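You operate a simulated robot arm through the tools that you are given. There is no shell and no other tool.

Carry out the task below with a simulated robot arm. There is one attempt and no reset: what you move stays moved.

JOB
Zero the counter, switch to lane B and run the three jars down it at speed 5.
Fine: leave the belt running.

It is judged by the outcome, as a careful person would: the job done as asked, and still so three seconds after it is handed in. It fails if anything else is knocked over, pushed out of place, dropped, spilled or broken.

ROBOT AND FRAMES
A 7-joint arm with a fingered hand, fixed in place. Base frame: the origin is at the foot of the arm, x ahead of it, y to its left, z up. Units: m, degrees, N and s.
Its first joint turns from -166.0 to 166.0 degrees. Payload 4 kg.
Tool frame: the origin (TCP) lies between the finger pads and is the grasp point; the fingertips stand 0.03 m ahead of it; z points along the fingers, y is the line along which they close. Largest opening 0.104 m; the body of the gripper starts 0.035 m behind the TCP. The gripper is a hand of 4 fingers: y runs from the thumb to the fingers, the wrist lies at [-0.015, -0.113, -0.19] in the tool frame, and closing takes about 1.5 s.
Orientation is that of the tool frame in the base frame, as [roll, pitch, yaw] about the fixed x, y, z axes, in that order (R = Rz(yaw) Ry(pitch) Rx(roll)). With the fingers straight down and the wrist toward the robot, the tool's x, y and z point along [0, 1, 0], [1, 0, 0] and [0, 0, -1] of the base frame.

CONTROLS
- The arm moves only by the tool step_arm. Its argument "series" is one flat list of numbers, 6 for each row, row after row: the shift along the tool's x, y, z in m, then the turn, a rotation vector about the tool's x, y, z in degrees. In form: [x, y, z, rx, ry, rz, x, y, z, rx, ry, rz, ...]. A call has 1 to 20 rows; each row shifts and turns the commanded pose from where the row before left it, along the tool's axes as they then stand. "jaw" is the finger opening in m, from 0 to 0.104, set as the call begins (left out, the last holds). Each row takes 0.2 s and may step no farther than 0.05 m and 8.6 degrees from the row before; otherwise, or with a gripper value out of range, the whole call is refused. Where a pose cannot be reached the arm comes as near as it can. A force on the tool above 50 N (or 10 N above the force at the start of the call, whichever is more), or a blocked arm, ends the call early, and 0.2 s more pass. Each finger travels about 0.153 m/s and halts on what it meets, pressing with about 26 N; the grip force reading is that of the motor and also rises with nothing between the fingers. The clock runs only during rows and for 0.2 s after the last one: add rows that do not move to give the fingers time. It gives the time, the measured TCP pose, the force on the tool (base axes), the opening and the grip force at its end, in the units of the frame above (readings bear some noise), with the torque about the TCP (base axes, N m) and any sound that the robot's microphone picked up.
- Cameras (640 x 400 px; columns grow to the right, rows downward): "scene" is fixed at [0.4021, 0.5038, 1.504]; the picture's right is [-1.00, -0.08, 0.00], its down [-0.04, 0.47, -0.88] and it looks along [0.07, -0.88, -0.47] (base axes); focal length 361 px, centre (320, 200). "wrist" rides on the gripper at [0.061, -0.092, -0.131] in the tool frame; the picture's right is [-0.81, 0.27, -0.52], its down [-0.53, -0.71, 0.46] and it looks along [-0.24, 0.64, 0.72] (tool axes); focal length 275 px, centre (320, 200). There is no depth. A picture from a camera that has moved, and an enlarged one, comes with that camera's place and axes in the base frame and with its lens. The place of the scene camera against the robot may be out by one fixed shift of up to 0.012 m in any direction.
- camera(camera): a new picture of that camera. The clock stands still meanwhile.
- move_fingers(index, middle, ring, thumb_bend, thumb_turn): sets how far each is bent, from 0 (flat) to 100 (curled in); at 30 the hand is open as for a grip, at 70 the pads meet at the TCP. One left out holds its place. A second passes; each finger stops where it meets its share of the squeeze, and holds until it gets a number again. A gripper value or a shape takes the hand back. It gives what a move gives, with no picture; readings hold the bend of each and the force on the fingers (four entries, about 0 where the hand has none), thumb and palm. thumb_turn goes from beside the hand (0) to across from the fingers (100), as for a grip.
- preshape(shape): the hand has 4 fingers and takes this shape, open, in about a second: jaw (thumb against the fingers, like two jaws); tri (thumb and two fingers); tip (a fingertip pinch); poke (one finger out to press); point (the index stretched); flat (the hand flat); cup (the hand cupped); fist (a fist). The gripper value then closes the fingers along that shape, each until it touches; the sizes above hold for jaw. It gives what a move gives, with no picture.
- enlarge(camera, box): a new picture of the part [left, top, right, bottom] of that camera's present view, enlarged. The clock stands still meanwhile.
- close_job(): hands the job in; it is judged then, once.

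Places have to be worked out from the pictures, the camera data and where the tool is seen. Open the gripper and draw the arm clear of the work before you hand the job in, unless the task says otherwise.

The tools are called after "Request:" as name(argument=value, ...) on one line, values as JSON. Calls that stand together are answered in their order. step_arm: Moves the arm, as the interface text tells. Its arguments: {"type":"object","properties":{"series":{"type":"array"},"jaw":{"type":"number"}},"required":["series"]} The other tools are called the same way: preshape (shape) gives the hand a shape; move_fingers (index, middle, ring, thumb_bend, thumb_turn) moves the fingers one by one; camera (camera) takes a picture; enlarge (camera, box) takes an enlarged picture of a part of a camera's view; close_job () hands the job in.

At the start:

```text
clock: 0.0
eef_pos: [0.0656, -0.5054, 1.2819]
tcp_rot: [-179.9, 0.2, 90.1]
force: [-0.8, -0.3, -1.1]
torque: [-0.02, -0.01, 0.01]
opening: 0.1038
finger_force: 0.1
shape: jaw
bend: [30.0, 30.0, 30.0, 30.0, 98.0]
finger forces: [0.0, 0.0, 0.0, 0.0, 0.0, 0.1]
```

scene: 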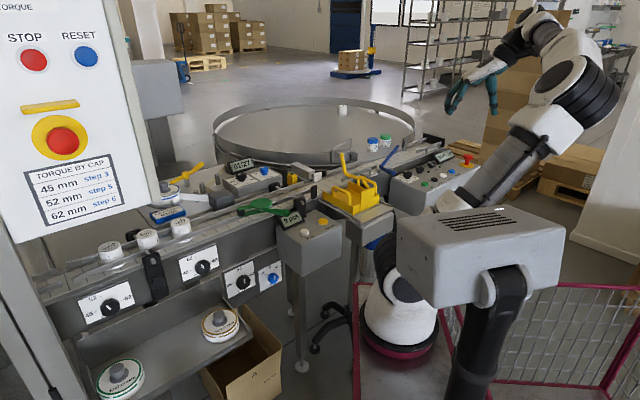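
wrist: 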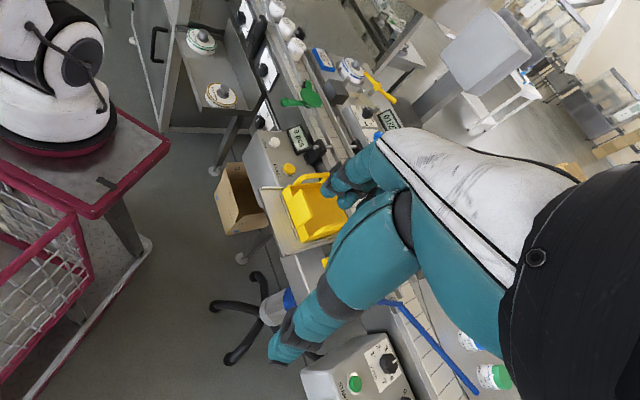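

The scene shows a conveyor line with several stations, panels and counters. I'll enlarge parts of the view to read labels before moving anything.

Request:
enlarge(camera="scene", box=[0, 0, 200, 230])

Request:
enlarge(camera="scene", box=[60, 200, 300, 350])

Request:
enlarge(camera="scene", box=[140, 140, 300, 240])

Request:
enlarge(camera="scene", box=[260, 140, 420, 240])

Request:
enlarge(camera="scene", box=[350, 120, 510, 220])

```text
1.74 times, centred on (100, 115) of scene
camera zoom: at [0.4021, 0.5038, 1.504], right [-1.0, -0.08, 0.0], down [-0.04, 0.47, -0.88], along [0.07, -0.88, -0.47], focal length 627 px, centre (703, 348)
```

zoom: 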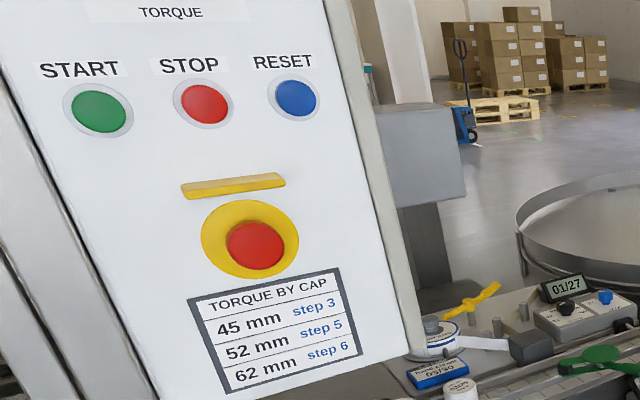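

```text
2.67 times, centred on (180, 275) of scene
camera zoom: at [0.4021, 0.5038, 1.504], right [-1.0, -0.08, 0.0], down [-0.04, 0.47, -0.88], along [0.07, -0.88, -0.47], focal length 962 px, centre (693, 0)
```

zoom: 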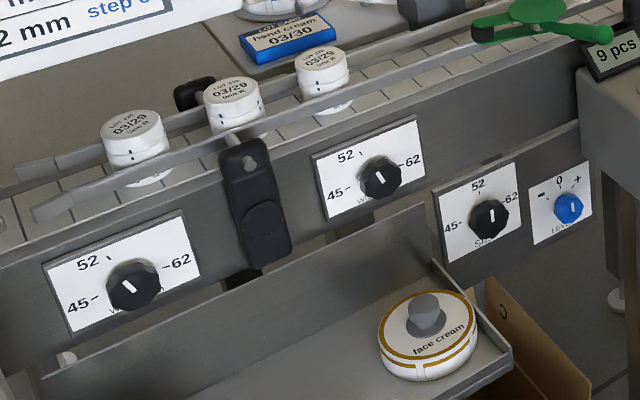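

```text
4.00 times, centred on (220, 190) of scene
camera zoom: at [0.4021, 0.5038, 1.504], right [-1.0, -0.08, 0.0], down [-0.04, 0.47, -0.88], along [0.07, -0.88, -0.47], focal length 1443 px, centre (720, 240)
```

zoom: 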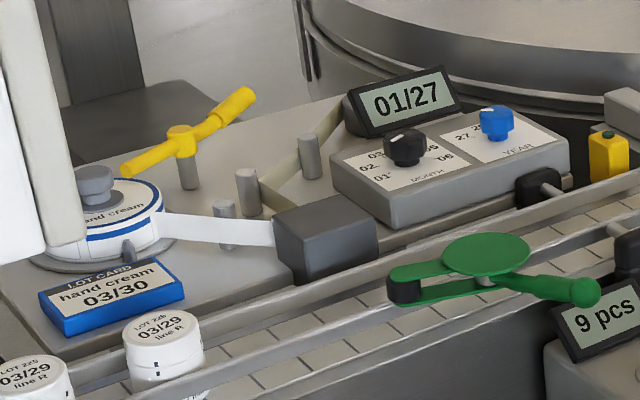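

```text
4.00 times, centred on (340, 190) of scene
camera zoom: at [0.4021, 0.5038, 1.504], right [-1.0, -0.08, 0.0], down [-0.04, 0.47, -0.88], along [0.07, -0.88, -0.47], focal length 1443 px, centre (240, 240)
```

zoom: 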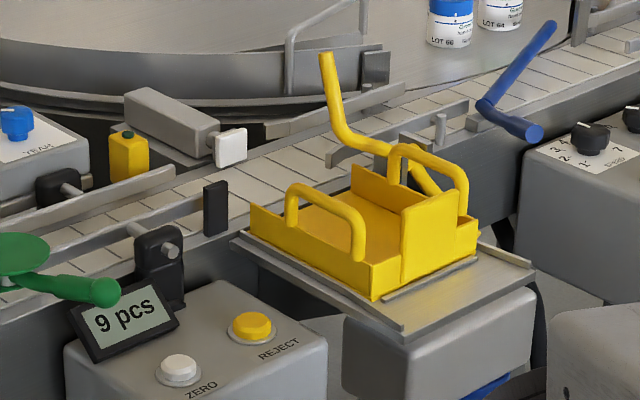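

```text
4.00 times, centred on (430, 170) of scene
camera zoom: at [0.4021, 0.5038, 1.504], right [-1.0, -0.08, 0.0], down [-0.04, 0.47, -0.88], along [0.07, -0.88, -0.47], focal length 1443 px, centre (-120, 320)
```

zoom: 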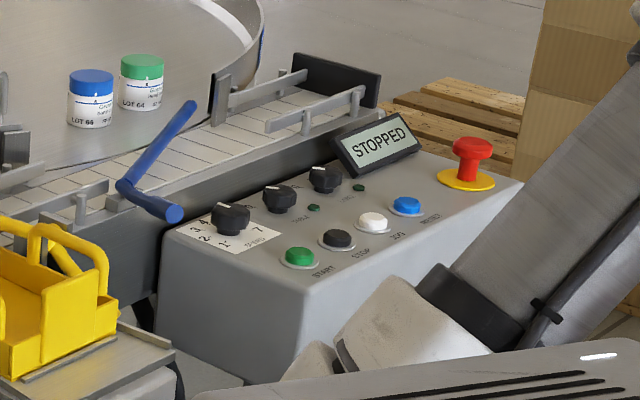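

Next I look closer through the wrist camera at the belt, levers, and control panel from the start pose.

Request:
enlarge(camera="wrist", box=[220, 40, 440, 180])

Request:
enlarge(camera="wrist", box=[280, 270, 520, 400])

Request:
enlarge(camera="wrist", box=[220, 110, 380, 260])

Request:
enlarge(camera="scene", box=[200, 90, 460, 220])

```text
2.86 times, centred on (330, 110) of wrist
camera zoom: at [-0.0257, -0.4422, 1.4116], right [0.27, -0.81, 0.52], down [-0.71, -0.53, -0.45], along [0.64, -0.24, -0.72], focal length 786 px, centre (291, 457)
```

zoom: 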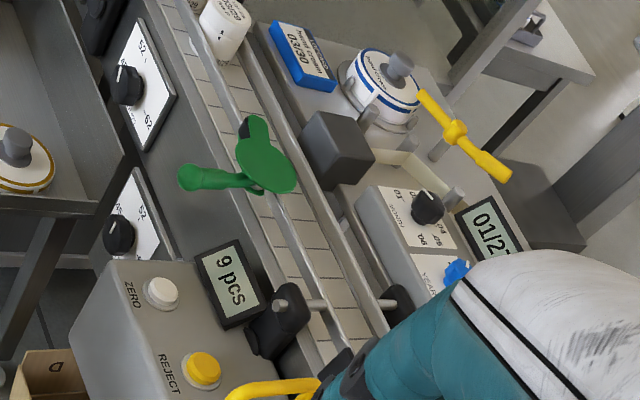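

```text
2.67 times, centred on (400, 335) of wrist
camera zoom: at [-0.0257, -0.4422, 1.4116], right [0.27, -0.81, 0.52], down [-0.71, -0.53, -0.45], along [0.64, -0.24, -0.72], focal length 734 px, centre (107, -160)
```

zoom: 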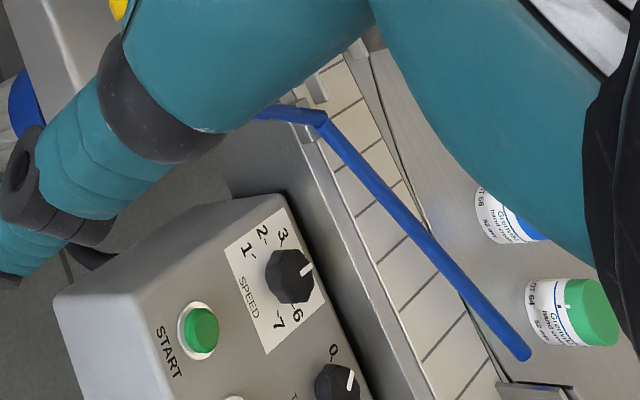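

```text
2.67 times, centred on (300, 185) of wrist
camera zoom: at [-0.0257, -0.4422, 1.4116], right [0.27, -0.81, 0.52], down [-0.71, -0.53, -0.45], along [0.64, -0.24, -0.72], focal length 734 px, centre (373, 240)
```

zoom: 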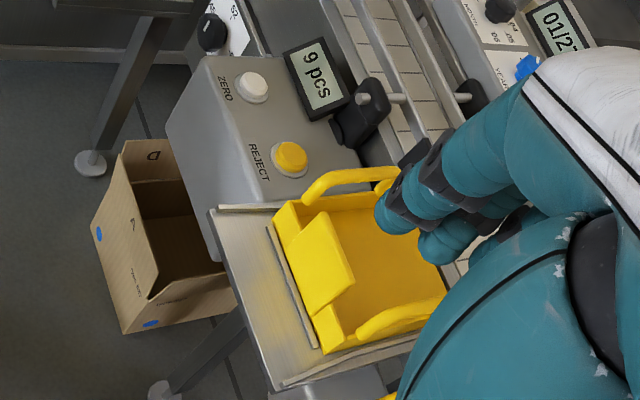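

```text
2.46 times, centred on (330, 155) of scene
camera zoom: at [0.4021, 0.5038, 1.504], right [-1.0, -0.08, 0.0], down [-0.04, 0.47, -0.88], along [0.07, -0.88, -0.47], focal length 888 px, centre (295, 311)
```

zoom: 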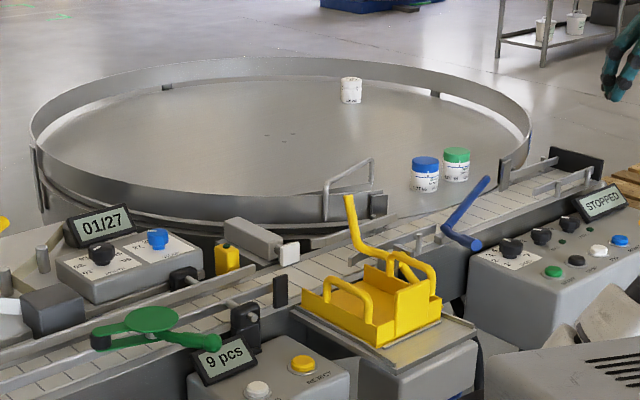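

Triangulating both views puts the ZERO button near (0.52,-0.44,0.88), START near (0.09,-0.83,0.88), and the speed knob near (0.15,-0.90,0.89), with the belt running diagonally past them. I'll turn the hand toward the control panel at a safe height so the wrist camera can read it.

Request:
step_arm(series=[0, 0, 0, 0, 0, 8, 0, 0, 0, 0, 0, 8, 0, 0, 0, 0, 0, 8, 0, 0, 0, 0, 0, 8, 0, 0, 0, 0, 0, 8, 0, 0, 0, 0, 0, 8, 0, 0, 0, 0, 0, 8, 0, 0, 0, 0, 0, 8, 0, 0, 0, 0, 0, 8, 0, 0, 0, 0, 0, 8, -0.04, 0.02, 0, 0, 0, 0, -0.04, 0.02, 0, 0, 0, 0, -0.04, 0.02, 0, 0, 0, 0, -0.03, 0.02, 0, 0, 0, 0])

Request:
camera(camera="wrist")

Request:
camera(camera="scene")

```text
clock: 3.0
eef_pos: [-0.0681, -0.6096, 1.2838]
tcp_rot: [179.9, 0.0, 10.0]
force: [1.4, -0.3, -0.1]
torque: [-0.01, 0.01, 0.0]
opening: 0.1036
finger_force: 0.1
shape: jaw
bend: [30.0, 30.0, 30.0, 30.0, 98.0]
finger forces: [0.0, 0.1, 0.1, 0.0, 0.0, 0.0]
```

```text
taken
camera wrist: at [-0.0221, -0.5073, 1.413], right [-0.75, -0.41, 0.52], down [-0.65, 0.61, -0.46], along [-0.13, -0.68, -0.72], focal length 275 px, centre (320, 200)
```

wrist: 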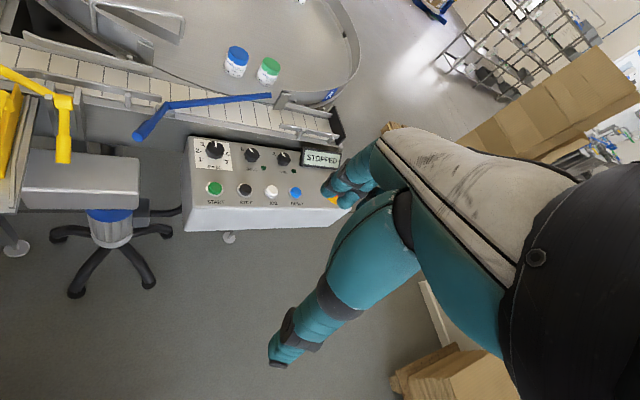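

```text
taken
```

scene: 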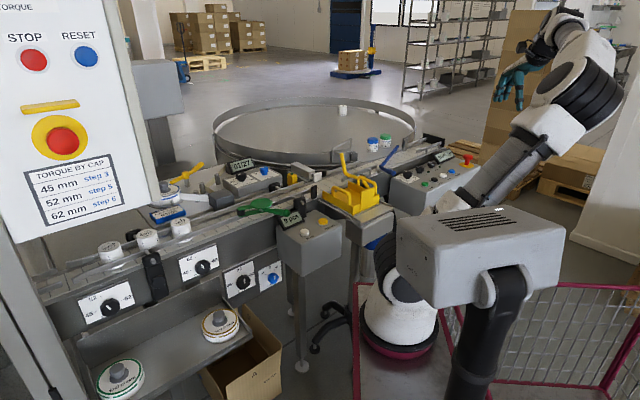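

The control panel is now in clear view, so I enlarge it along with the levers.

Request:
enlarge(camera="wrist", box=[170, 120, 350, 232])

Request:
enlarge(camera="wrist", box=[0, 50, 180, 170])

Request:
enlarge(camera="wrist", box=[120, 30, 360, 170])

Request:
enlarge(camera="wrist", box=[20, 0, 240, 110])

```text
3.56 times, centred on (260, 176) of wrist
camera zoom: at [-0.0221, -0.5073, 1.413], right [-0.75, -0.41, 0.52], down [-0.65, 0.61, -0.46], along [-0.13, -0.68, -0.72], focal length 979 px, centre (533, 285)
```

zoom: 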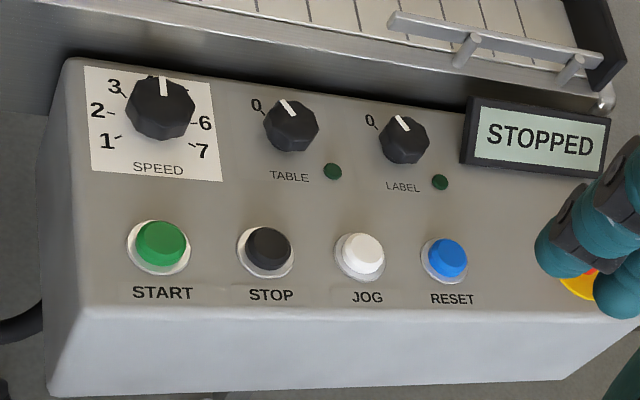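

```text
3.33 times, centred on (90, 110) of wrist
camera zoom: at [-0.0221, -0.5073, 1.413], right [-0.75, -0.41, 0.52], down [-0.65, 0.61, -0.46], along [-0.13, -0.68, -0.72], focal length 918 px, centre (1087, 500)
```

zoom: 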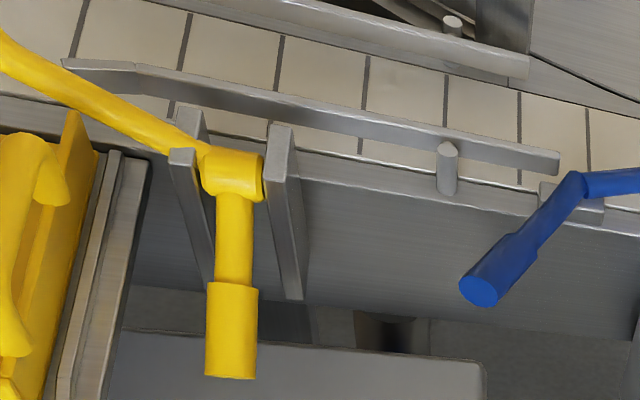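

```text
2.67 times, centred on (240, 100) of wrist
camera zoom: at [-0.0221, -0.5073, 1.413], right [-0.75, -0.41, 0.52], down [-0.65, 0.61, -0.46], along [-0.13, -0.68, -0.72], focal length 734 px, centre (533, 467)
```

zoom: 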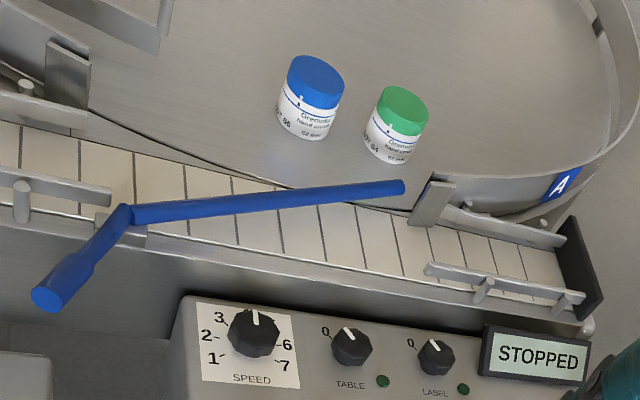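

```text
2.91 times, centred on (130, 55) of wrist
camera zoom: at [-0.0221, -0.5073, 1.413], right [-0.75, -0.41, 0.52], down [-0.65, 0.61, -0.46], along [-0.13, -0.68, -0.72], focal length 801 px, centre (873, 622)
```

zoom: 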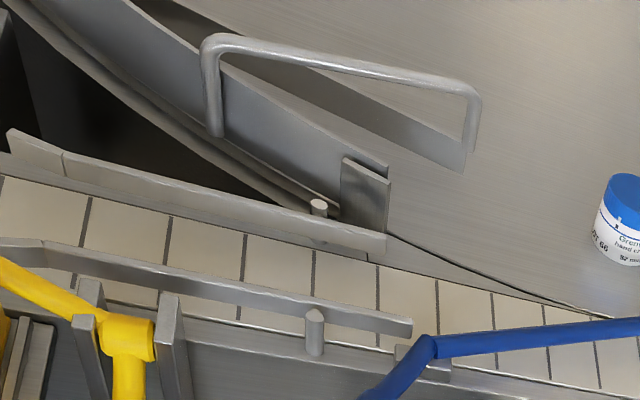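

The turntable rim carries a sign "A", and the blue diverter arm lies across the belt toward it; I still need to find "B". I'll shift the camera sideways and a bit outward to see the belt's end, checking the knob more closely too.

Request:
step_arm(series=[-0.04, 0.02, 0, 0, 0, 0, -0.04, 0.02, 0, 0, 0, 0, -0.04, 0.02, 0, 0, 0, 0])

Request:
camera(camera="wrist")

Request:
enlarge(camera="wrist", box=[80, 100, 240, 200])

Request:
enlarge(camera="wrist", box=[140, 30, 360, 170])

```text
clock: 3.8
eef_pos: [-0.1777, -0.6851, 1.2828]
tcp_rot: [179.9, 0.1, 9.8]
force: [-3.6, 3.1, 1.8]
torque: [-0.29, -0.21, -0.02]
opening: 0.1042
finger_force: 0.1
shape: jaw
bend: [30.0, 30.0, 30.0, 30.0, 98.0]
finger forces: [0.0, 0.1, 0.1, 0.1, 0.0, 0.1]
```

```text
taken
camera wrist: at [-0.1311, -0.5832, 1.4134], right [-0.75, -0.41, 0.52], down [-0.65, 0.61, -0.46], along [-0.13, -0.68, -0.72], focal length 275 px, centre (320, 200)
```

wrist: 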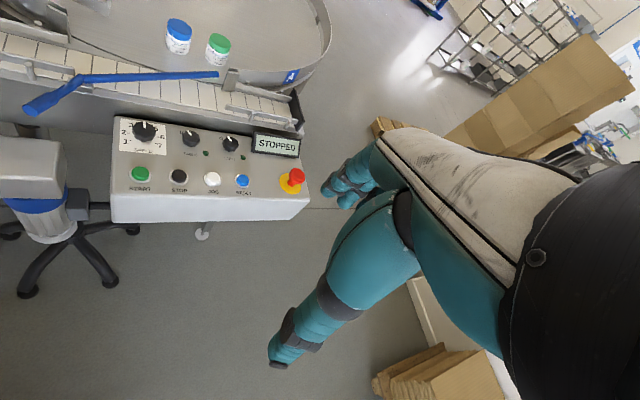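

```text
4.00 times, centred on (160, 150) of wrist
camera zoom: at [-0.1311, -0.5832, 1.4134], right [-0.75, -0.41, 0.52], down [-0.65, 0.61, -0.46], along [-0.13, -0.68, -0.72], focal length 1101 px, centre (960, 400)
```

zoom: 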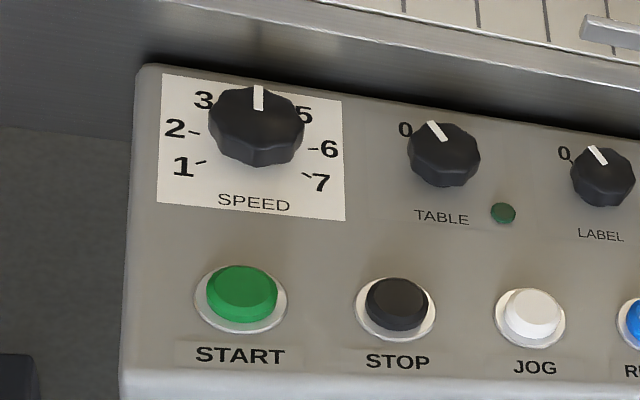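

```text
2.86 times, centred on (250, 100) of wrist
camera zoom: at [-0.1311, -0.5832, 1.4134], right [-0.75, -0.41, 0.52], down [-0.65, 0.61, -0.46], along [-0.13, -0.68, -0.72], focal length 786 px, centre (520, 486)
```

zoom: 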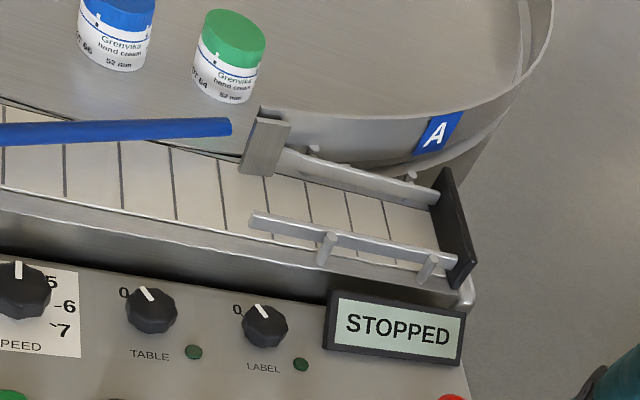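

The speed knob points at 4 (5 is the next mark clockwise), and TABLE and LABEL are at 0. Now I'll swing to view the middle of the line: yellow lever, tray, green lever and counter box.

Request:
step_arm(series=[0.045, -0.015, 0, 0, 0, 0, 0.045, -0.015, 0, 0, 0, 0, 0.045, -0.015, 0, 0, 0, 0, 0.045, -0.015, 0, 0, 0, 0, 0.045, -0.015, 0, 0, 0, 0, 0.044, -0.015, 0, 0, 0, 0, 0, 0, 0, 0, 0, -8.5, 0, 0, 0, 0, 0, -8.5, 0, 0, 0, 0, 0, -8.5, 0, 0, 0, 0, 0, -8.5])

Request:
camera(camera="wrist")

Request:
enlarge(camera="wrist", box=[100, 60, 340, 210])

Request:
enlarge(camera="wrist", box=[0, 0, 240, 150])

```text
clock: 6.0
eef_pos: [0.0719, -0.5536, 1.2829]
tcp_rot: [-179.9, 0.1, 44.1]
force: [0.9, -0.6, 0.1]
torque: [-0.01, 0.03, -0.01]
opening: 0.1038
finger_force: 0.1
shape: jaw
bend: [30.0, 30.0, 30.0, 30.0, 98.0]
finger forces: [0.0, 0.0, 0.0, 0.0, 0.0, 0.1]
```

```text
taken
camera wrist: at [0.0536, -0.444, 1.4122], right [-0.39, -0.76, 0.52], down [-0.88, 0.14, -0.46], along [0.27, -0.63, -0.72], focal length 275 px, centre (320, 200)
```

wrist: 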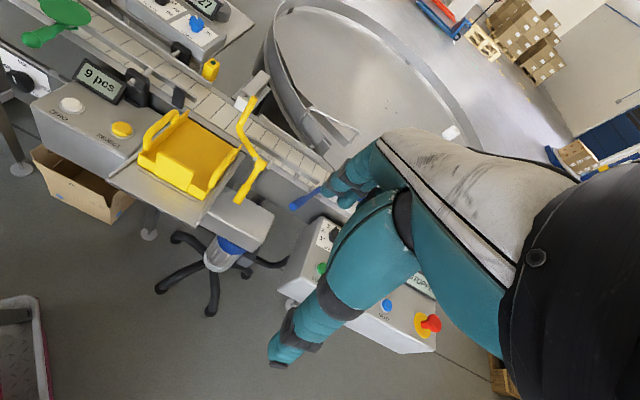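

```text
2.67 times, centred on (220, 135) of wrist
camera zoom: at [0.0536, -0.444, 1.4122], right [-0.39, -0.76, 0.52], down [-0.88, 0.14, -0.46], along [0.27, -0.63, -0.72], focal length 734 px, centre (587, 373)
```

zoom: 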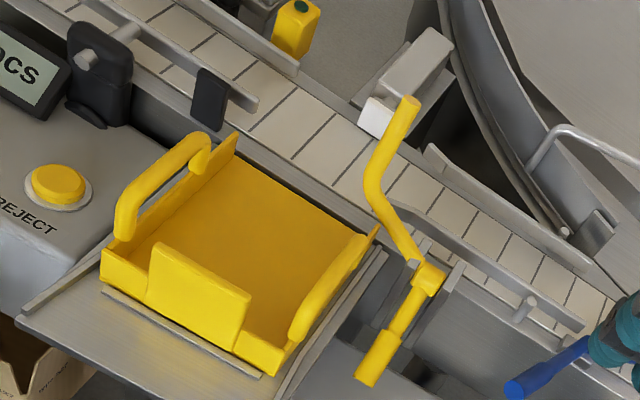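

```text
2.67 times, centred on (120, 75) of wrist
camera zoom: at [0.0536, -0.444, 1.4122], right [-0.39, -0.76, 0.52], down [-0.88, 0.14, -0.46], along [0.27, -0.63, -0.72], focal length 734 px, centre (853, 533)
```

zoom: 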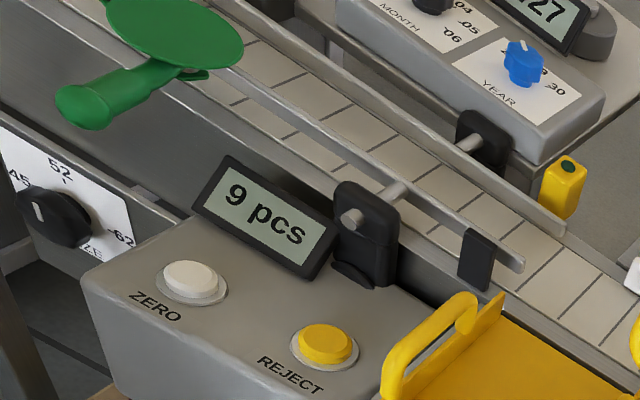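

The yellow rod is a raised arm beside the reject tray, and the green part sits on the near rail. I'll zoom on the scene around the belt end and the green lever to look for a "B" sign.

Request:
enlarge(camera="scene", box=[380, 110, 490, 180])

Request:
enlarge(camera="scene", box=[230, 185, 330, 250])

Request:
enlarge(camera="scene", box=[300, 140, 410, 210])

Request:
enlarge(camera="wrist", box=[0, 0, 100, 60])

```text
5.71 times, centred on (435, 145) of scene
camera zoom: at [0.4021, 0.5038, 1.504], right [-1.0, -0.08, 0.0], down [-0.04, 0.47, -0.88], along [0.07, -0.88, -0.47], focal length 2061 px, centre (-337, 514)
```

zoom: 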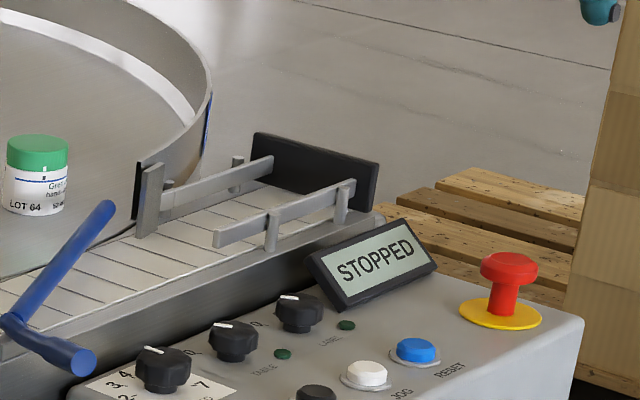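

```text
6.15 times, centred on (280, 218) of scene
camera zoom: at [0.4021, 0.5038, 1.504], right [-1.0, -0.08, 0.0], down [-0.04, 0.47, -0.88], along [0.07, -0.88, -0.47], focal length 2219 px, centre (566, 92)
```

zoom: 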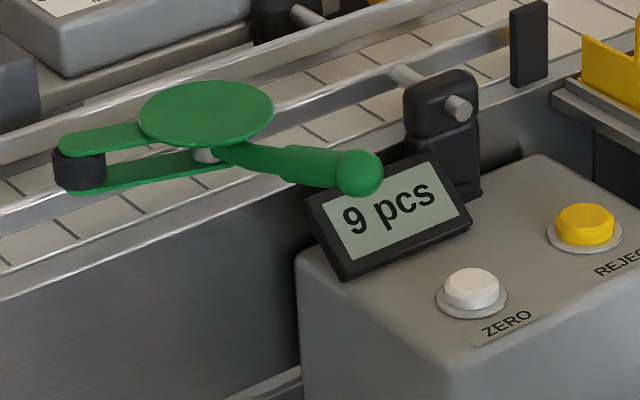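

```text
5.71 times, centred on (355, 175) of scene
camera zoom: at [0.4021, 0.5038, 1.504], right [-1.0, -0.08, 0.0], down [-0.04, 0.47, -0.88], along [0.07, -0.88, -0.47], focal length 2061 px, centre (120, 343)
```

zoom: 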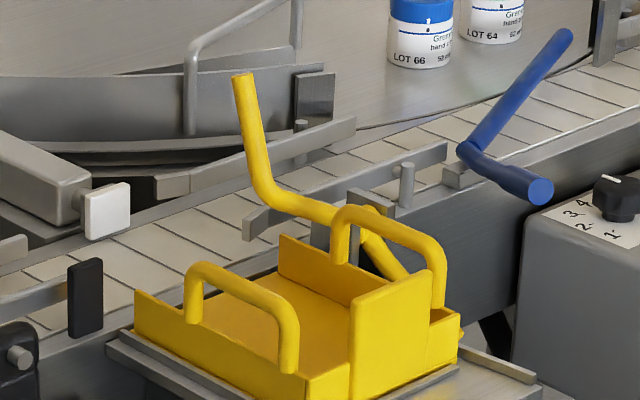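

```text
6.40 times, centred on (50, 30) of wrist
camera zoom: at [0.0536, -0.444, 1.4122], right [-0.39, -0.76, 0.52], down [-0.88, 0.14, -0.46], along [0.27, -0.63, -0.72], focal length 1762 px, centre (2048, 1288)
```

zoom: 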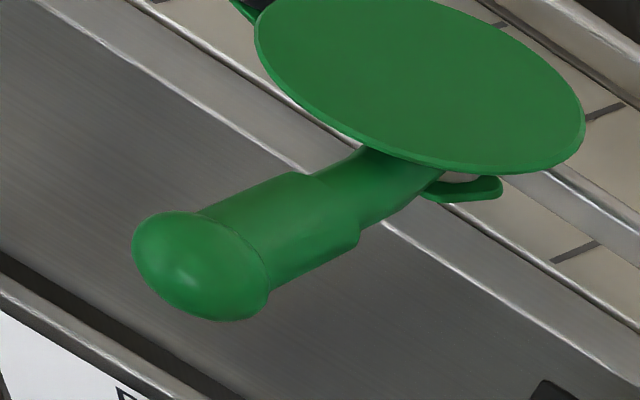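

Blue diverter: pivot near (0.26,-0.88,0.94), arm tip near (0.16,-1.13), handle end near (0.22,-0.77,0.955). Now I'll fly over toward the green gate to see whether it blocks the three jars.

Request:
step_arm(series=[0.043, 0.02, 0, 0, 0, 0, 0.043, 0.02, 0, 0, 0, 0, 0.043, 0.02, 0, 0, 0, 0, 0.043, 0.02, 0, 0, 0, 0, 0.043, 0.02, 0, 0, 0, 0, 0.043, 0.02, 0, 0, 0, 0, 0.043, 0.02, 0, 0, 0, 0, 0.043, 0.02, 0, 0, 0, 0, 0, 0, 0, 0, 0, -8, 0, 0, 0, 0, 0, -8])

Request:
camera(camera="wrist")

Request:
enlarge(camera="wrist", box=[140, 80, 340, 205])

Request:
enlarge(camera="wrist", box=[100, 0, 340, 140])

```text
clock: 8.2
eef_pos: [0.4327, -0.4287, 1.2814]
tcp_rot: [180.0, 0.1, 60.2]
force: [-0.3, 0.7, 1.1]
torque: [0.01, -0.03, -0.02]
opening: 0.104
finger_force: 0.1
shape: jaw
bend: [30.0, 30.0, 30.0, 30.0, 98.0]
finger forces: [0.1, 0.0, 0.0, 0.0, 0.0, 0.1]
```

```text
taken
camera wrist: at [0.3838, -0.3303, 1.4111], right [-0.17, -0.84, 0.52], down [-0.88, -0.11, -0.45], along [0.44, -0.53, -0.72], focal length 275 px, centre (320, 200)
```

wrist: 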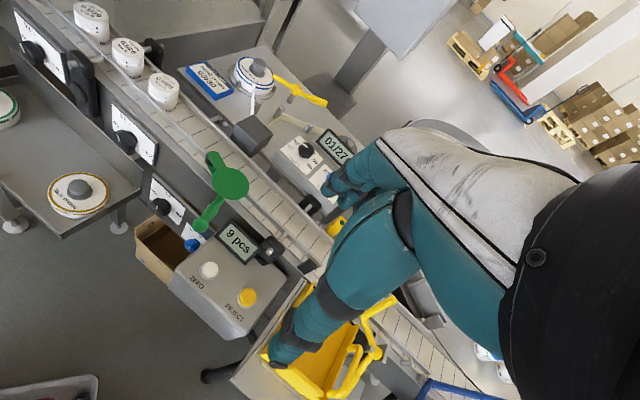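

```text
3.20 times, centred on (240, 142) of wrist
camera zoom: at [0.3838, -0.3303, 1.4111], right [-0.17, -0.84, 0.52], down [-0.88, -0.11, -0.45], along [0.44, -0.53, -0.72], focal length 881 px, centre (576, 384)
```

zoom: 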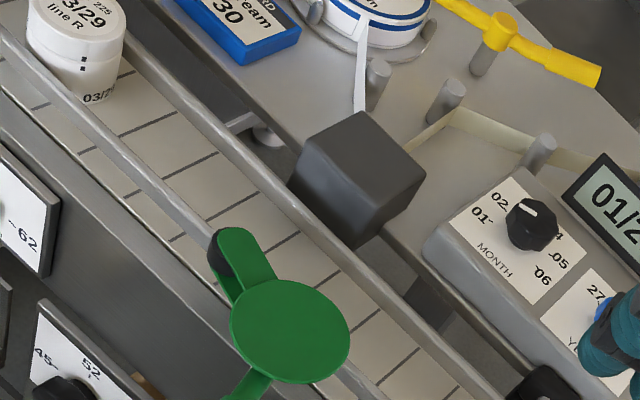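

```text
2.67 times, centred on (220, 70) of wrist
camera zoom: at [0.3838, -0.3303, 1.4111], right [-0.17, -0.84, 0.52], down [-0.88, -0.11, -0.45], along [0.44, -0.53, -0.72], focal length 734 px, centre (587, 547)
```

zoom: 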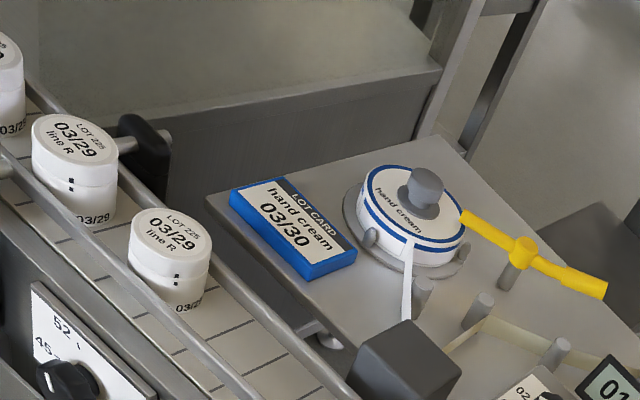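

Belt runs at 45°, lane centre lateral offset about 0.85 m from the base axis; the three jars stand at roughly (0.87,-0.33), (0.93,-0.27), (1.00,-0.21), and the green gate roller sits outside the near rail (open). I'll shape the hand to poke and see where the fingertip lies.

Request:
preshape(shape="poke")

Request:
camera(camera="wrist")

Request:
enlarge(camera="scene", box=[220, 40, 480, 200])

```text
clock: 9.1
eef_pos: [0.4314, -0.4297, 1.2815]
tcp_rot: [179.9, 0.1, 59.9]
force: [-0.1, 0.0, -0.2]
torque: [0.04, 0.01, -0.03]
opening: 0.0002
finger_force: 0.1
shape: poke
bend: [70.0, 70.0, 99.0, 100.0, 100.0]
finger forces: [0.0, 0.1, 0.0, 0.0, 0.1, 0.0]
```

```text
taken
camera wrist: at [0.3836, -0.3305, 1.4112], right [-0.17, -0.84, 0.52], down [-0.88, -0.1, -0.46], along [0.44, -0.53, -0.72], focal length 275 px, centre (320, 200)
```

wrist: 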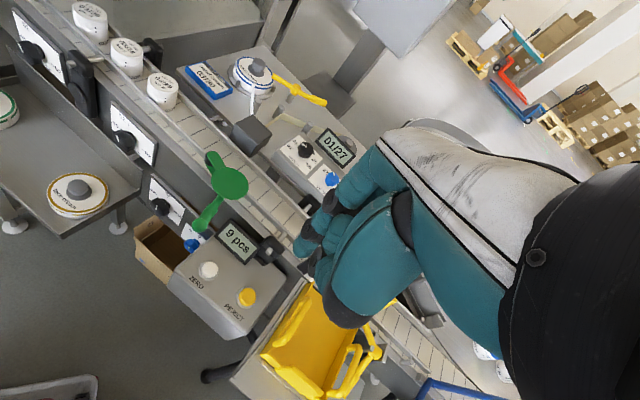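

```text
2.46 times, centred on (350, 120) of scene
camera zoom: at [0.4021, 0.5038, 1.504], right [-1.0, -0.08, 0.0], down [-0.04, 0.47, -0.88], along [0.07, -0.88, -0.47], focal length 888 px, centre (246, 397)
```

zoom: 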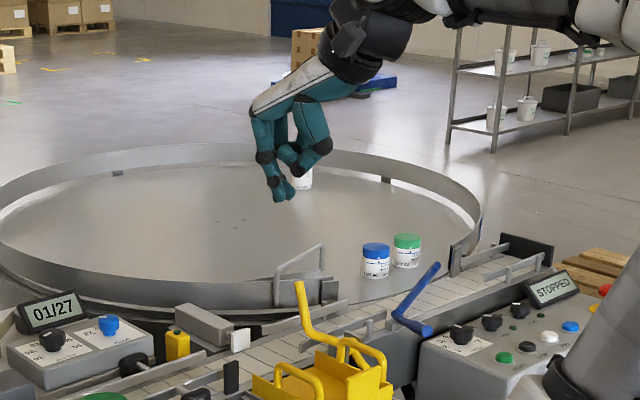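

The poke shape brings index and middle tips to just below the TCP. I'll enlarge the hand to locate the tip more exactly.

Request:
enlarge(camera="wrist", box=[270, 170, 430, 340])

Request:
enlarge(camera="scene", box=[310, 70, 370, 130])

```text
2.35 times, centred on (350, 255) of wrist
camera zoom: at [0.3836, -0.3305, 1.4112], right [-0.17, -0.84, 0.52], down [-0.88, -0.1, -0.46], along [0.44, -0.53, -0.72], focal length 648 px, centre (249, 71)
```

zoom: 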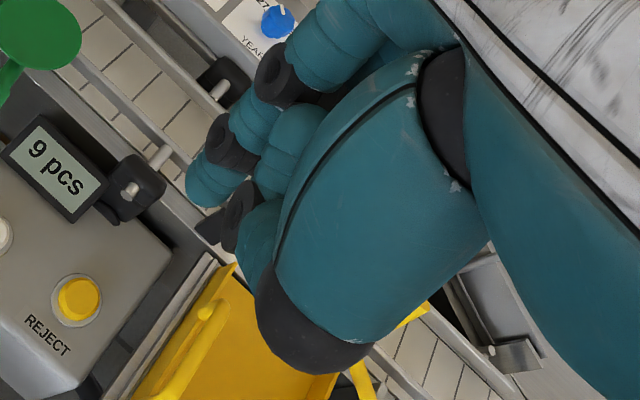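

```text
6.67 times, centred on (340, 100) of scene
camera zoom: at [0.4021, 0.5038, 1.504], right [-1.0, -0.08, 0.0], down [-0.04, 0.47, -0.88], along [0.07, -0.88, -0.47], focal length 2404 px, centre (187, 867)
```

zoom: 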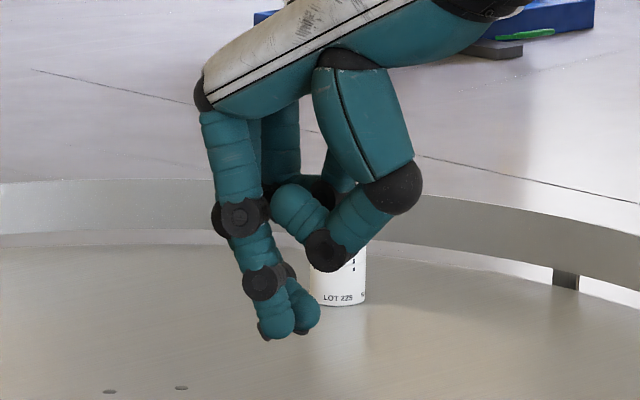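

The index/middle tips are about 0.036 m below and 0.007 m outward of the TCP; wrist-only triangulation puts ZERO at about (0.531,-0.440,0.880). I'll move over it and descend to about 0.06 m above, then check.

Request:
step_arm(series=[0, 0, 0, 0, 0, 5, 0, 0, 0, 0, 0, 5, 0.028, 0.038, 0, 0, 0, 0, 0.028, 0.038, 0, 0, 0, 0, 0, 0, 0.045, 0, 0, 0, 0, 0, 0.045, 0, 0, 0, 0, 0, 0.045, 0, 0, 0, 0, 0, 0.045, 0, 0, 0, 0, 0, 0.045, 0, 0, 0, 0, 0, 0.045, 0, 0, 0, 0, 0, 0.03, 0, 0, 0, 0, 0, 0, 0, 0, 0])

Request:
camera(camera="wrist")

Request:
enlarge(camera="scene", box=[240, 160, 380, 260])

```text
clock: 11.7
eef_pos: [0.5247, -0.4371, 0.9813]
tcp_rot: [-180.0, 0.0, 49.9]
force: [1.5, 0.1, 0.4]
torque: [0.0, 0.03, -0.01]
opening: 0.0
finger_force: 0.1
shape: poke
bend: [70.0, 70.0, 99.0, 100.0, 100.0]
finger forces: [0.0, 0.1, 0.0, 0.0, 0.0, 0.0]
```

```text
taken
camera wrist: at [0.4949, -0.3315, 1.1112], right [-0.31, -0.8, 0.52], down [-0.89, 0.05, -0.45], along [0.34, -0.6, -0.72], focal length 275 px, centre (320, 200)
```

wrist: 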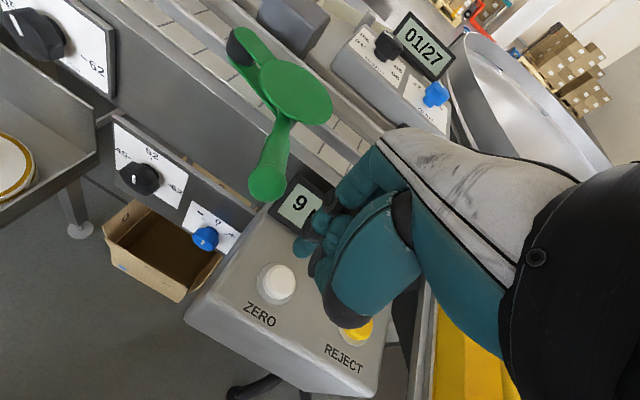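

```text
4.00 times, centred on (310, 210) of scene
camera zoom: at [0.4021, 0.5038, 1.504], right [-1.0, -0.08, 0.0], down [-0.04, 0.47, -0.88], along [0.07, -0.88, -0.47], focal length 1443 px, centre (360, 160)
```

zoom: 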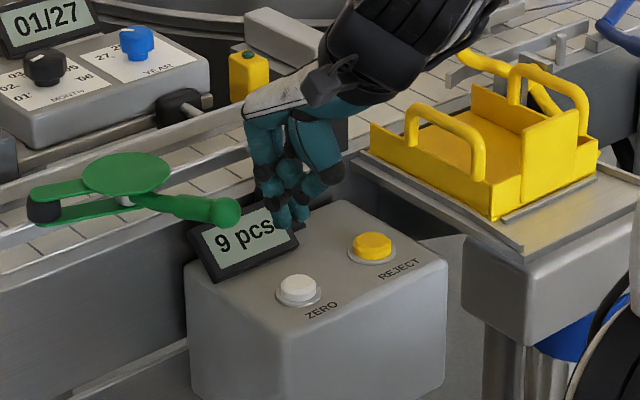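

The two fingertips line up over the white ZERO button (estimated at (0.524,-0.443)). I descend gently toward contact.

Request:
step_arm(series=[-0.002, 0, 0.02, 0, 0, 0, 0, 0, 0.02, 0, 0, 0, 0, 0, 0.01, 0, 0, 0, 0, 0, 0.004, 0, 0, 0])

Request:
enlarge(camera="scene", box=[270, 190, 350, 250])

Request:
enlarge(camera="wrist", box=[220, 170, 380, 330])

```text
clock: 12.7
eef_pos: [0.5239, -0.4373, 0.9273]
tcp_rot: [179.9, 0.1, 50.0]
force: [0.8, 0.0, -0.6]
torque: [-0.01, 0.01, 0.0]
opening: 0.0
finger_force: 0.0
shape: poke
bend: [70.0, 70.0, 99.0, 100.0, 100.0]
finger forces: [0.1, 0.1, 0.0, 0.0, 0.0, 0.0]
```

```text
6.67 times, centred on (310, 220) of scene
camera zoom: at [0.4021, 0.5038, 1.504], right [-1.0, -0.08, 0.0], down [-0.04, 0.47, -0.88], along [0.07, -0.88, -0.47], focal length 2404 px, centre (387, 67)
```

zoom: 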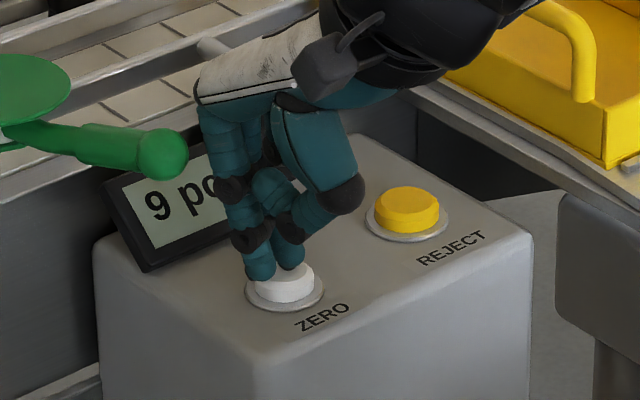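

```text
2.50 times, centred on (300, 250) of wrist
camera zoom: at [0.4943, -0.3315, 1.058], right [-0.31, -0.8, 0.52], down [-0.89, 0.05, -0.46], along [0.34, -0.6, -0.72], focal length 688 px, centre (370, 75)
```

zoom: 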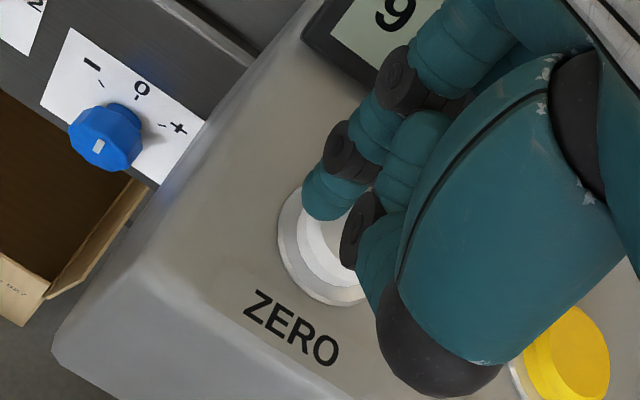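

The fingertips sit slightly behind the button's centre, so I shift about 8 mm toward the robot and then press down in small steps.

Request:
step_arm(series=[0, -0.008, 0, 0, 0, 0, 0, 0, 0.004, 0, 0, 0, 0, 0, 0.004, 0, 0, 0, 0, 0, 0.003, 0, 0, 0])

Request:
enlarge(camera="scene", box=[270, 190, 350, 250])

```text
clock: 13.7
eef_pos: [0.5185, -0.4329, 0.9176]
tcp_rot: [179.8, 0.1, 50.0]
force: [-0.9, -1.4, 15.1]
torque: [-0.13, 0.11, 0.0]
opening: 0.0001
finger_force: 0.0
shape: poke
bend: [70.0, 70.0, 99.0, 100.0, 100.0]
finger forces: [0.0, 14.9, 0.0, 0.0, 0.0, 0.0]
heard: click
```

```text
6.67 times, centred on (310, 220) of scene
camera zoom: at [0.4021, 0.5038, 1.504], right [-1.0, -0.08, 0.0], down [-0.04, 0.47, -0.88], along [0.07, -0.88, -0.47], focal length 2404 px, centre (387, 67)
```

zoom: 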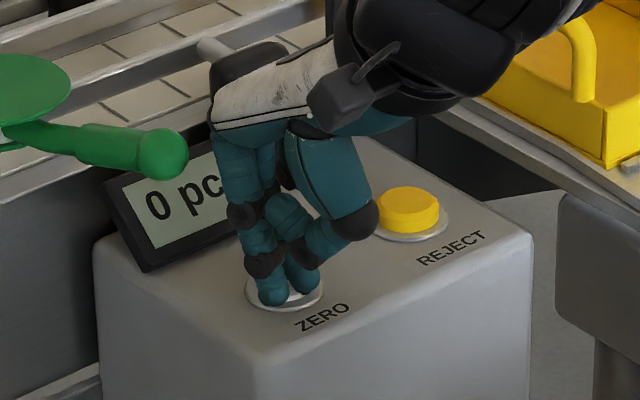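

Click heard and the counter now shows 0 pcs. I lift straight up and travel at height to the downstream side of the blue diverter handle, with the hand in its natural direction.

Request:
step_arm(series=[0, 0, -0.03, 0, 0, 0, 0, 0, -0.05, 0, 0, 0, 0, 0, -0.05, 0, 0, 0, 0, 0, -0.05, 0, 0, 0, 0, 0, -0.05, 0, 0, 0, 0, 0, -0.05, 0, 0, 0, 0, 0, -0.03, 0, 0, 0, 0, 0, 0, 0, 0, 8, 0, 0, 0, 0, 0, 8, 0, 0, 0, 0, 0, 8, 0, 0, 0, 0, 0, 8, 0, 0, 0, 0, 0, 8])

Request:
step_arm(series=[-0.0385, 0.0248, 0, 0, 0, 0, -0.0385, 0.0248, 0, 0, 0, 0, -0.0385, 0.0248, 0, 0, 0, 0, -0.0385, 0.0248, 0, 0, 0, 0, -0.0385, 0.0248, 0, 0, 0, 0, -0.0385, 0.0248, 0, 0, 0, 0, -0.0385, 0.0248, 0, 0, 0, 0, -0.0385, 0.0248, 0, 0, 0, 0, -0.0385, 0.0248, 0, 0, 0, 0, -0.0385, 0.0248, 0, 0, 0, 0, -0.0385, 0.0248, 0, 0, 0, 0])

Request:
camera(camera="wrist")

Request:
camera(camera="scene")

```text
clock: 16.3
eef_pos: [0.5181, -0.4337, 1.2269]
tcp_rot: [179.9, 0.1, 10.0]
force: [0.9, 0.5, -1.0]
torque: [0.02, -0.02, -0.03]
opening: 0.0002
finger_force: 0.1
shape: poke
bend: [70.0, 70.0, 99.0, 100.0, 100.0]
finger forces: [0.0, 0.0, 0.0, 0.0, 0.0, 0.0]
```

```text
clock: 18.7
eef_pos: [0.1506, -0.7722, 1.2279]
tcp_rot: [179.9, 0.0, 10.1]
force: [0.7, 0.2, -0.5]
torque: [0.01, 0.02, 0.02]
opening: 0.0003
finger_force: 0.0
shape: poke
bend: [70.0, 70.0, 99.0, 100.0, 100.0]
finger forces: [0.1, 0.1, 0.0, 0.1, 0.0, 0.0]
```

```text
taken
camera wrist: at [0.1959, -0.671, 1.3573], right [-0.75, -0.41, 0.52], down [-0.65, 0.61, -0.46], along [-0.13, -0.68, -0.72], focal length 275 px, centre (320, 200)
```

wrist: 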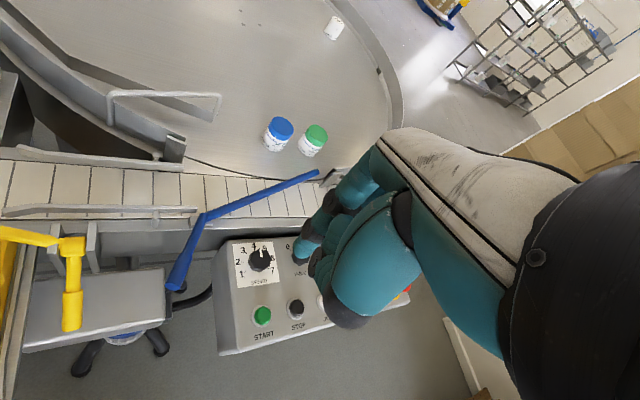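

```text
taken
```

scene: 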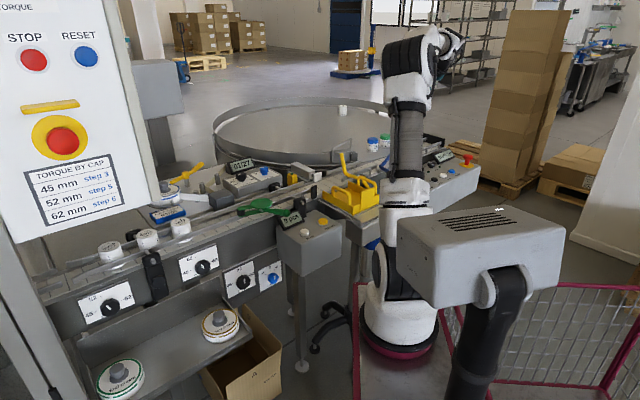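

The handle end is confirmed at about (0.22,-0.768,0.955) and my fingertips are clear on its downstream side. I descend beside it to fingertip height about 0.93.

Request:
step_arm(series=[0, 0, 0.05, 0, 0, 0, 0, 0, 0.05, 0, 0, 0, 0, 0, 0.05, 0, 0, 0, 0, 0, 0.05, 0, 0, 0, 0, 0, 0.04, 0, 0, 0, 0, 0, 0.02, 0, 0, 0])

Request:
camera(camera="wrist")

Request:
enlarge(camera="scene", box=[350, 120, 470, 200])

```text
clock: 20.1
eef_pos: [0.1494, -0.7733, 0.9648]
tcp_rot: [179.9, 0.0, 9.9]
force: [0.1, -0.5, -0.1]
torque: [-0.03, 0.02, 0.02]
opening: 0.0001
finger_force: 0.1
shape: poke
bend: [70.0, 70.0, 99.0, 100.0, 100.0]
finger forces: [0.0, 0.1, 0.1, 0.1, 0.1, 0.1]
```

```text
taken
camera wrist: at [0.1951, -0.6716, 1.0949], right [-0.75, -0.41, 0.52], down [-0.65, 0.61, -0.46], along [-0.13, -0.68, -0.72], focal length 275 px, centre (320, 200)
```

wrist: 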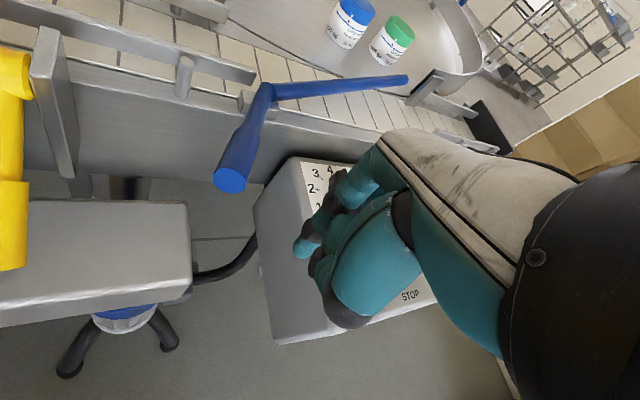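

```text
5.00 times, centred on (410, 160) of scene
camera zoom: at [0.4021, 0.5038, 1.504], right [-1.0, -0.08, 0.0], down [-0.04, 0.47, -0.88], along [0.07, -0.88, -0.47], focal length 1803 px, centre (-130, 400)
```

zoom: 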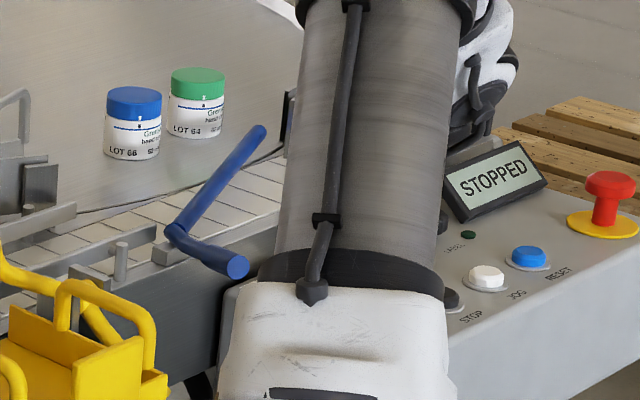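

The handle end is at (0.223,-0.768,0.953) with radius about 0.01, and my index finger is at (0.158,-0.78). I move slightly outward for a firmer overlap and approach it sideways.

Request:
step_arm(series=[0, 0.02, 0, 0, 0, 0, 0.0148, 0.0026, 0, 0, 0, 0, 0.0148, 0.0026, 0, 0, 0, 0, 0.0118, 0.002, 0, 0, 0, 0, 0.0098, 0.0018, 0, 0, 0, 0])

Request:
enlarge(camera="wrist", box=[160, 60, 480, 260])

```text
clock: 21.3
eef_pos: [0.2042, -0.7938, 0.9669]
tcp_rot: [180.0, 0.0, 10.0]
force: [0.7, 0.2, 0.2]
torque: [0.0, 0.01, 0.01]
opening: 0.0
finger_force: 0.0
shape: poke
bend: [70.0, 70.0, 99.0, 100.0, 100.0]
finger forces: [0.1, 0.0, 0.0, 0.1, 0.1, 0.0]
```

```text
2.00 times, centred on (320, 160) of wrist
camera zoom: at [0.2498, -0.6922, 1.0961], right [-0.75, -0.41, 0.52], down [-0.65, 0.61, -0.46], along [-0.13, -0.68, -0.72], focal length 551 px, centre (320, 280)
```

zoom: 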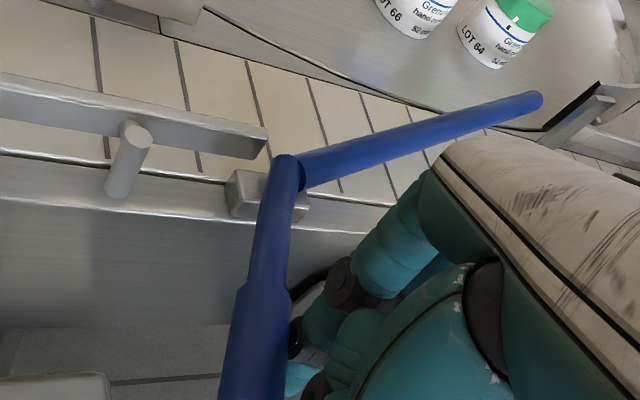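

The finger is just short of touching the handle. I push in +x in small steps and watch the force.

Request:
step_arm(series=[0.0098, 0.0018, 0, 0, 0, 0, 0.0098, 0.0018, 0, 0, 0, 0, 0.0098, 0.0018, 0, 0, 0, 0])

Request:
enlarge(camera="wrist", box=[160, 60, 480, 260])

```text
clock: 22.1
eef_pos: [0.2346, -0.7958, 0.9662]
tcp_rot: [179.9, 0.0, 10.0]
force: [-0.1, -0.9, 0.8]
torque: [-0.02, 0.0, -0.02]
opening: 0.0
finger_force: 0.0
shape: poke
bend: [70.0, 70.0, 99.0, 100.0, 100.0]
finger forces: [0.0, 0.0, 0.0, 0.1, 0.1, 0.1]
```

```text
2.00 times, centred on (320, 160) of wrist
camera zoom: at [0.2799, -0.6929, 1.0969], right [-0.75, -0.41, 0.52], down [-0.65, 0.61, -0.46], along [-0.13, -0.68, -0.72], focal length 551 px, centre (320, 280)
```

zoom: 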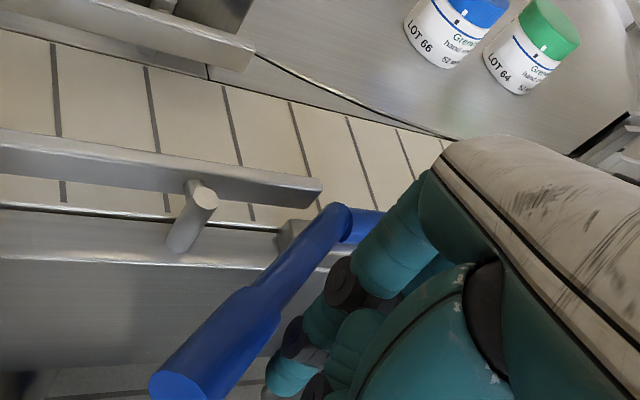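

The lever has swung over. I'll check the scene and full wrist view to see where the diverter arm lies now.

Request:
camera(camera="wrist")

Request:
enlarge(camera="scene", box=[340, 110, 460, 200])

```text
taken
camera wrist: at [0.2799, -0.6929, 1.0969], right [-0.75, -0.41, 0.52], down [-0.65, 0.61, -0.46], along [-0.13, -0.68, -0.72], focal length 275 px, centre (320, 200)
```

wrist: 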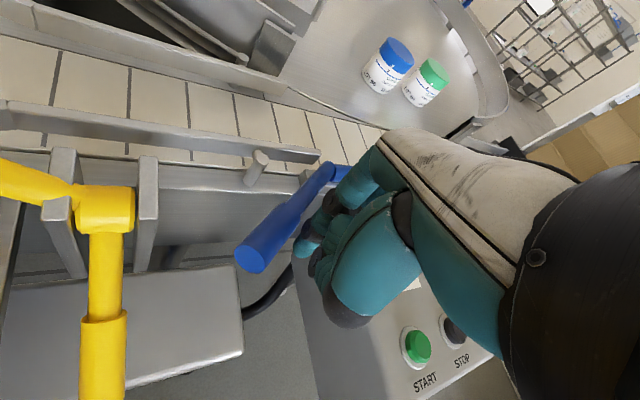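

```text
4.44 times, centred on (400, 155) of scene
camera zoom: at [0.4021, 0.5038, 1.504], right [-1.0, -0.08, 0.0], down [-0.04, 0.47, -0.88], along [0.07, -0.88, -0.47], focal length 1603 px, centre (-36, 400)
```

zoom: 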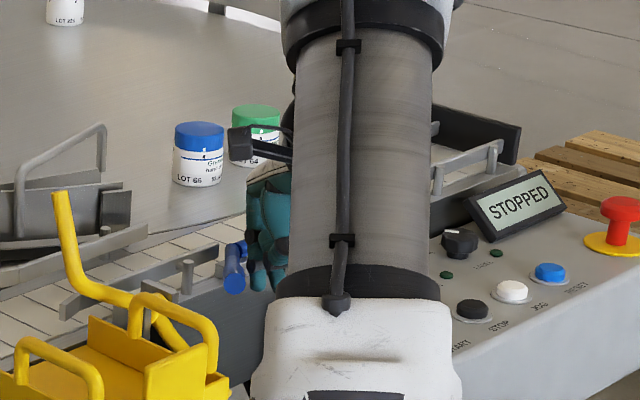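

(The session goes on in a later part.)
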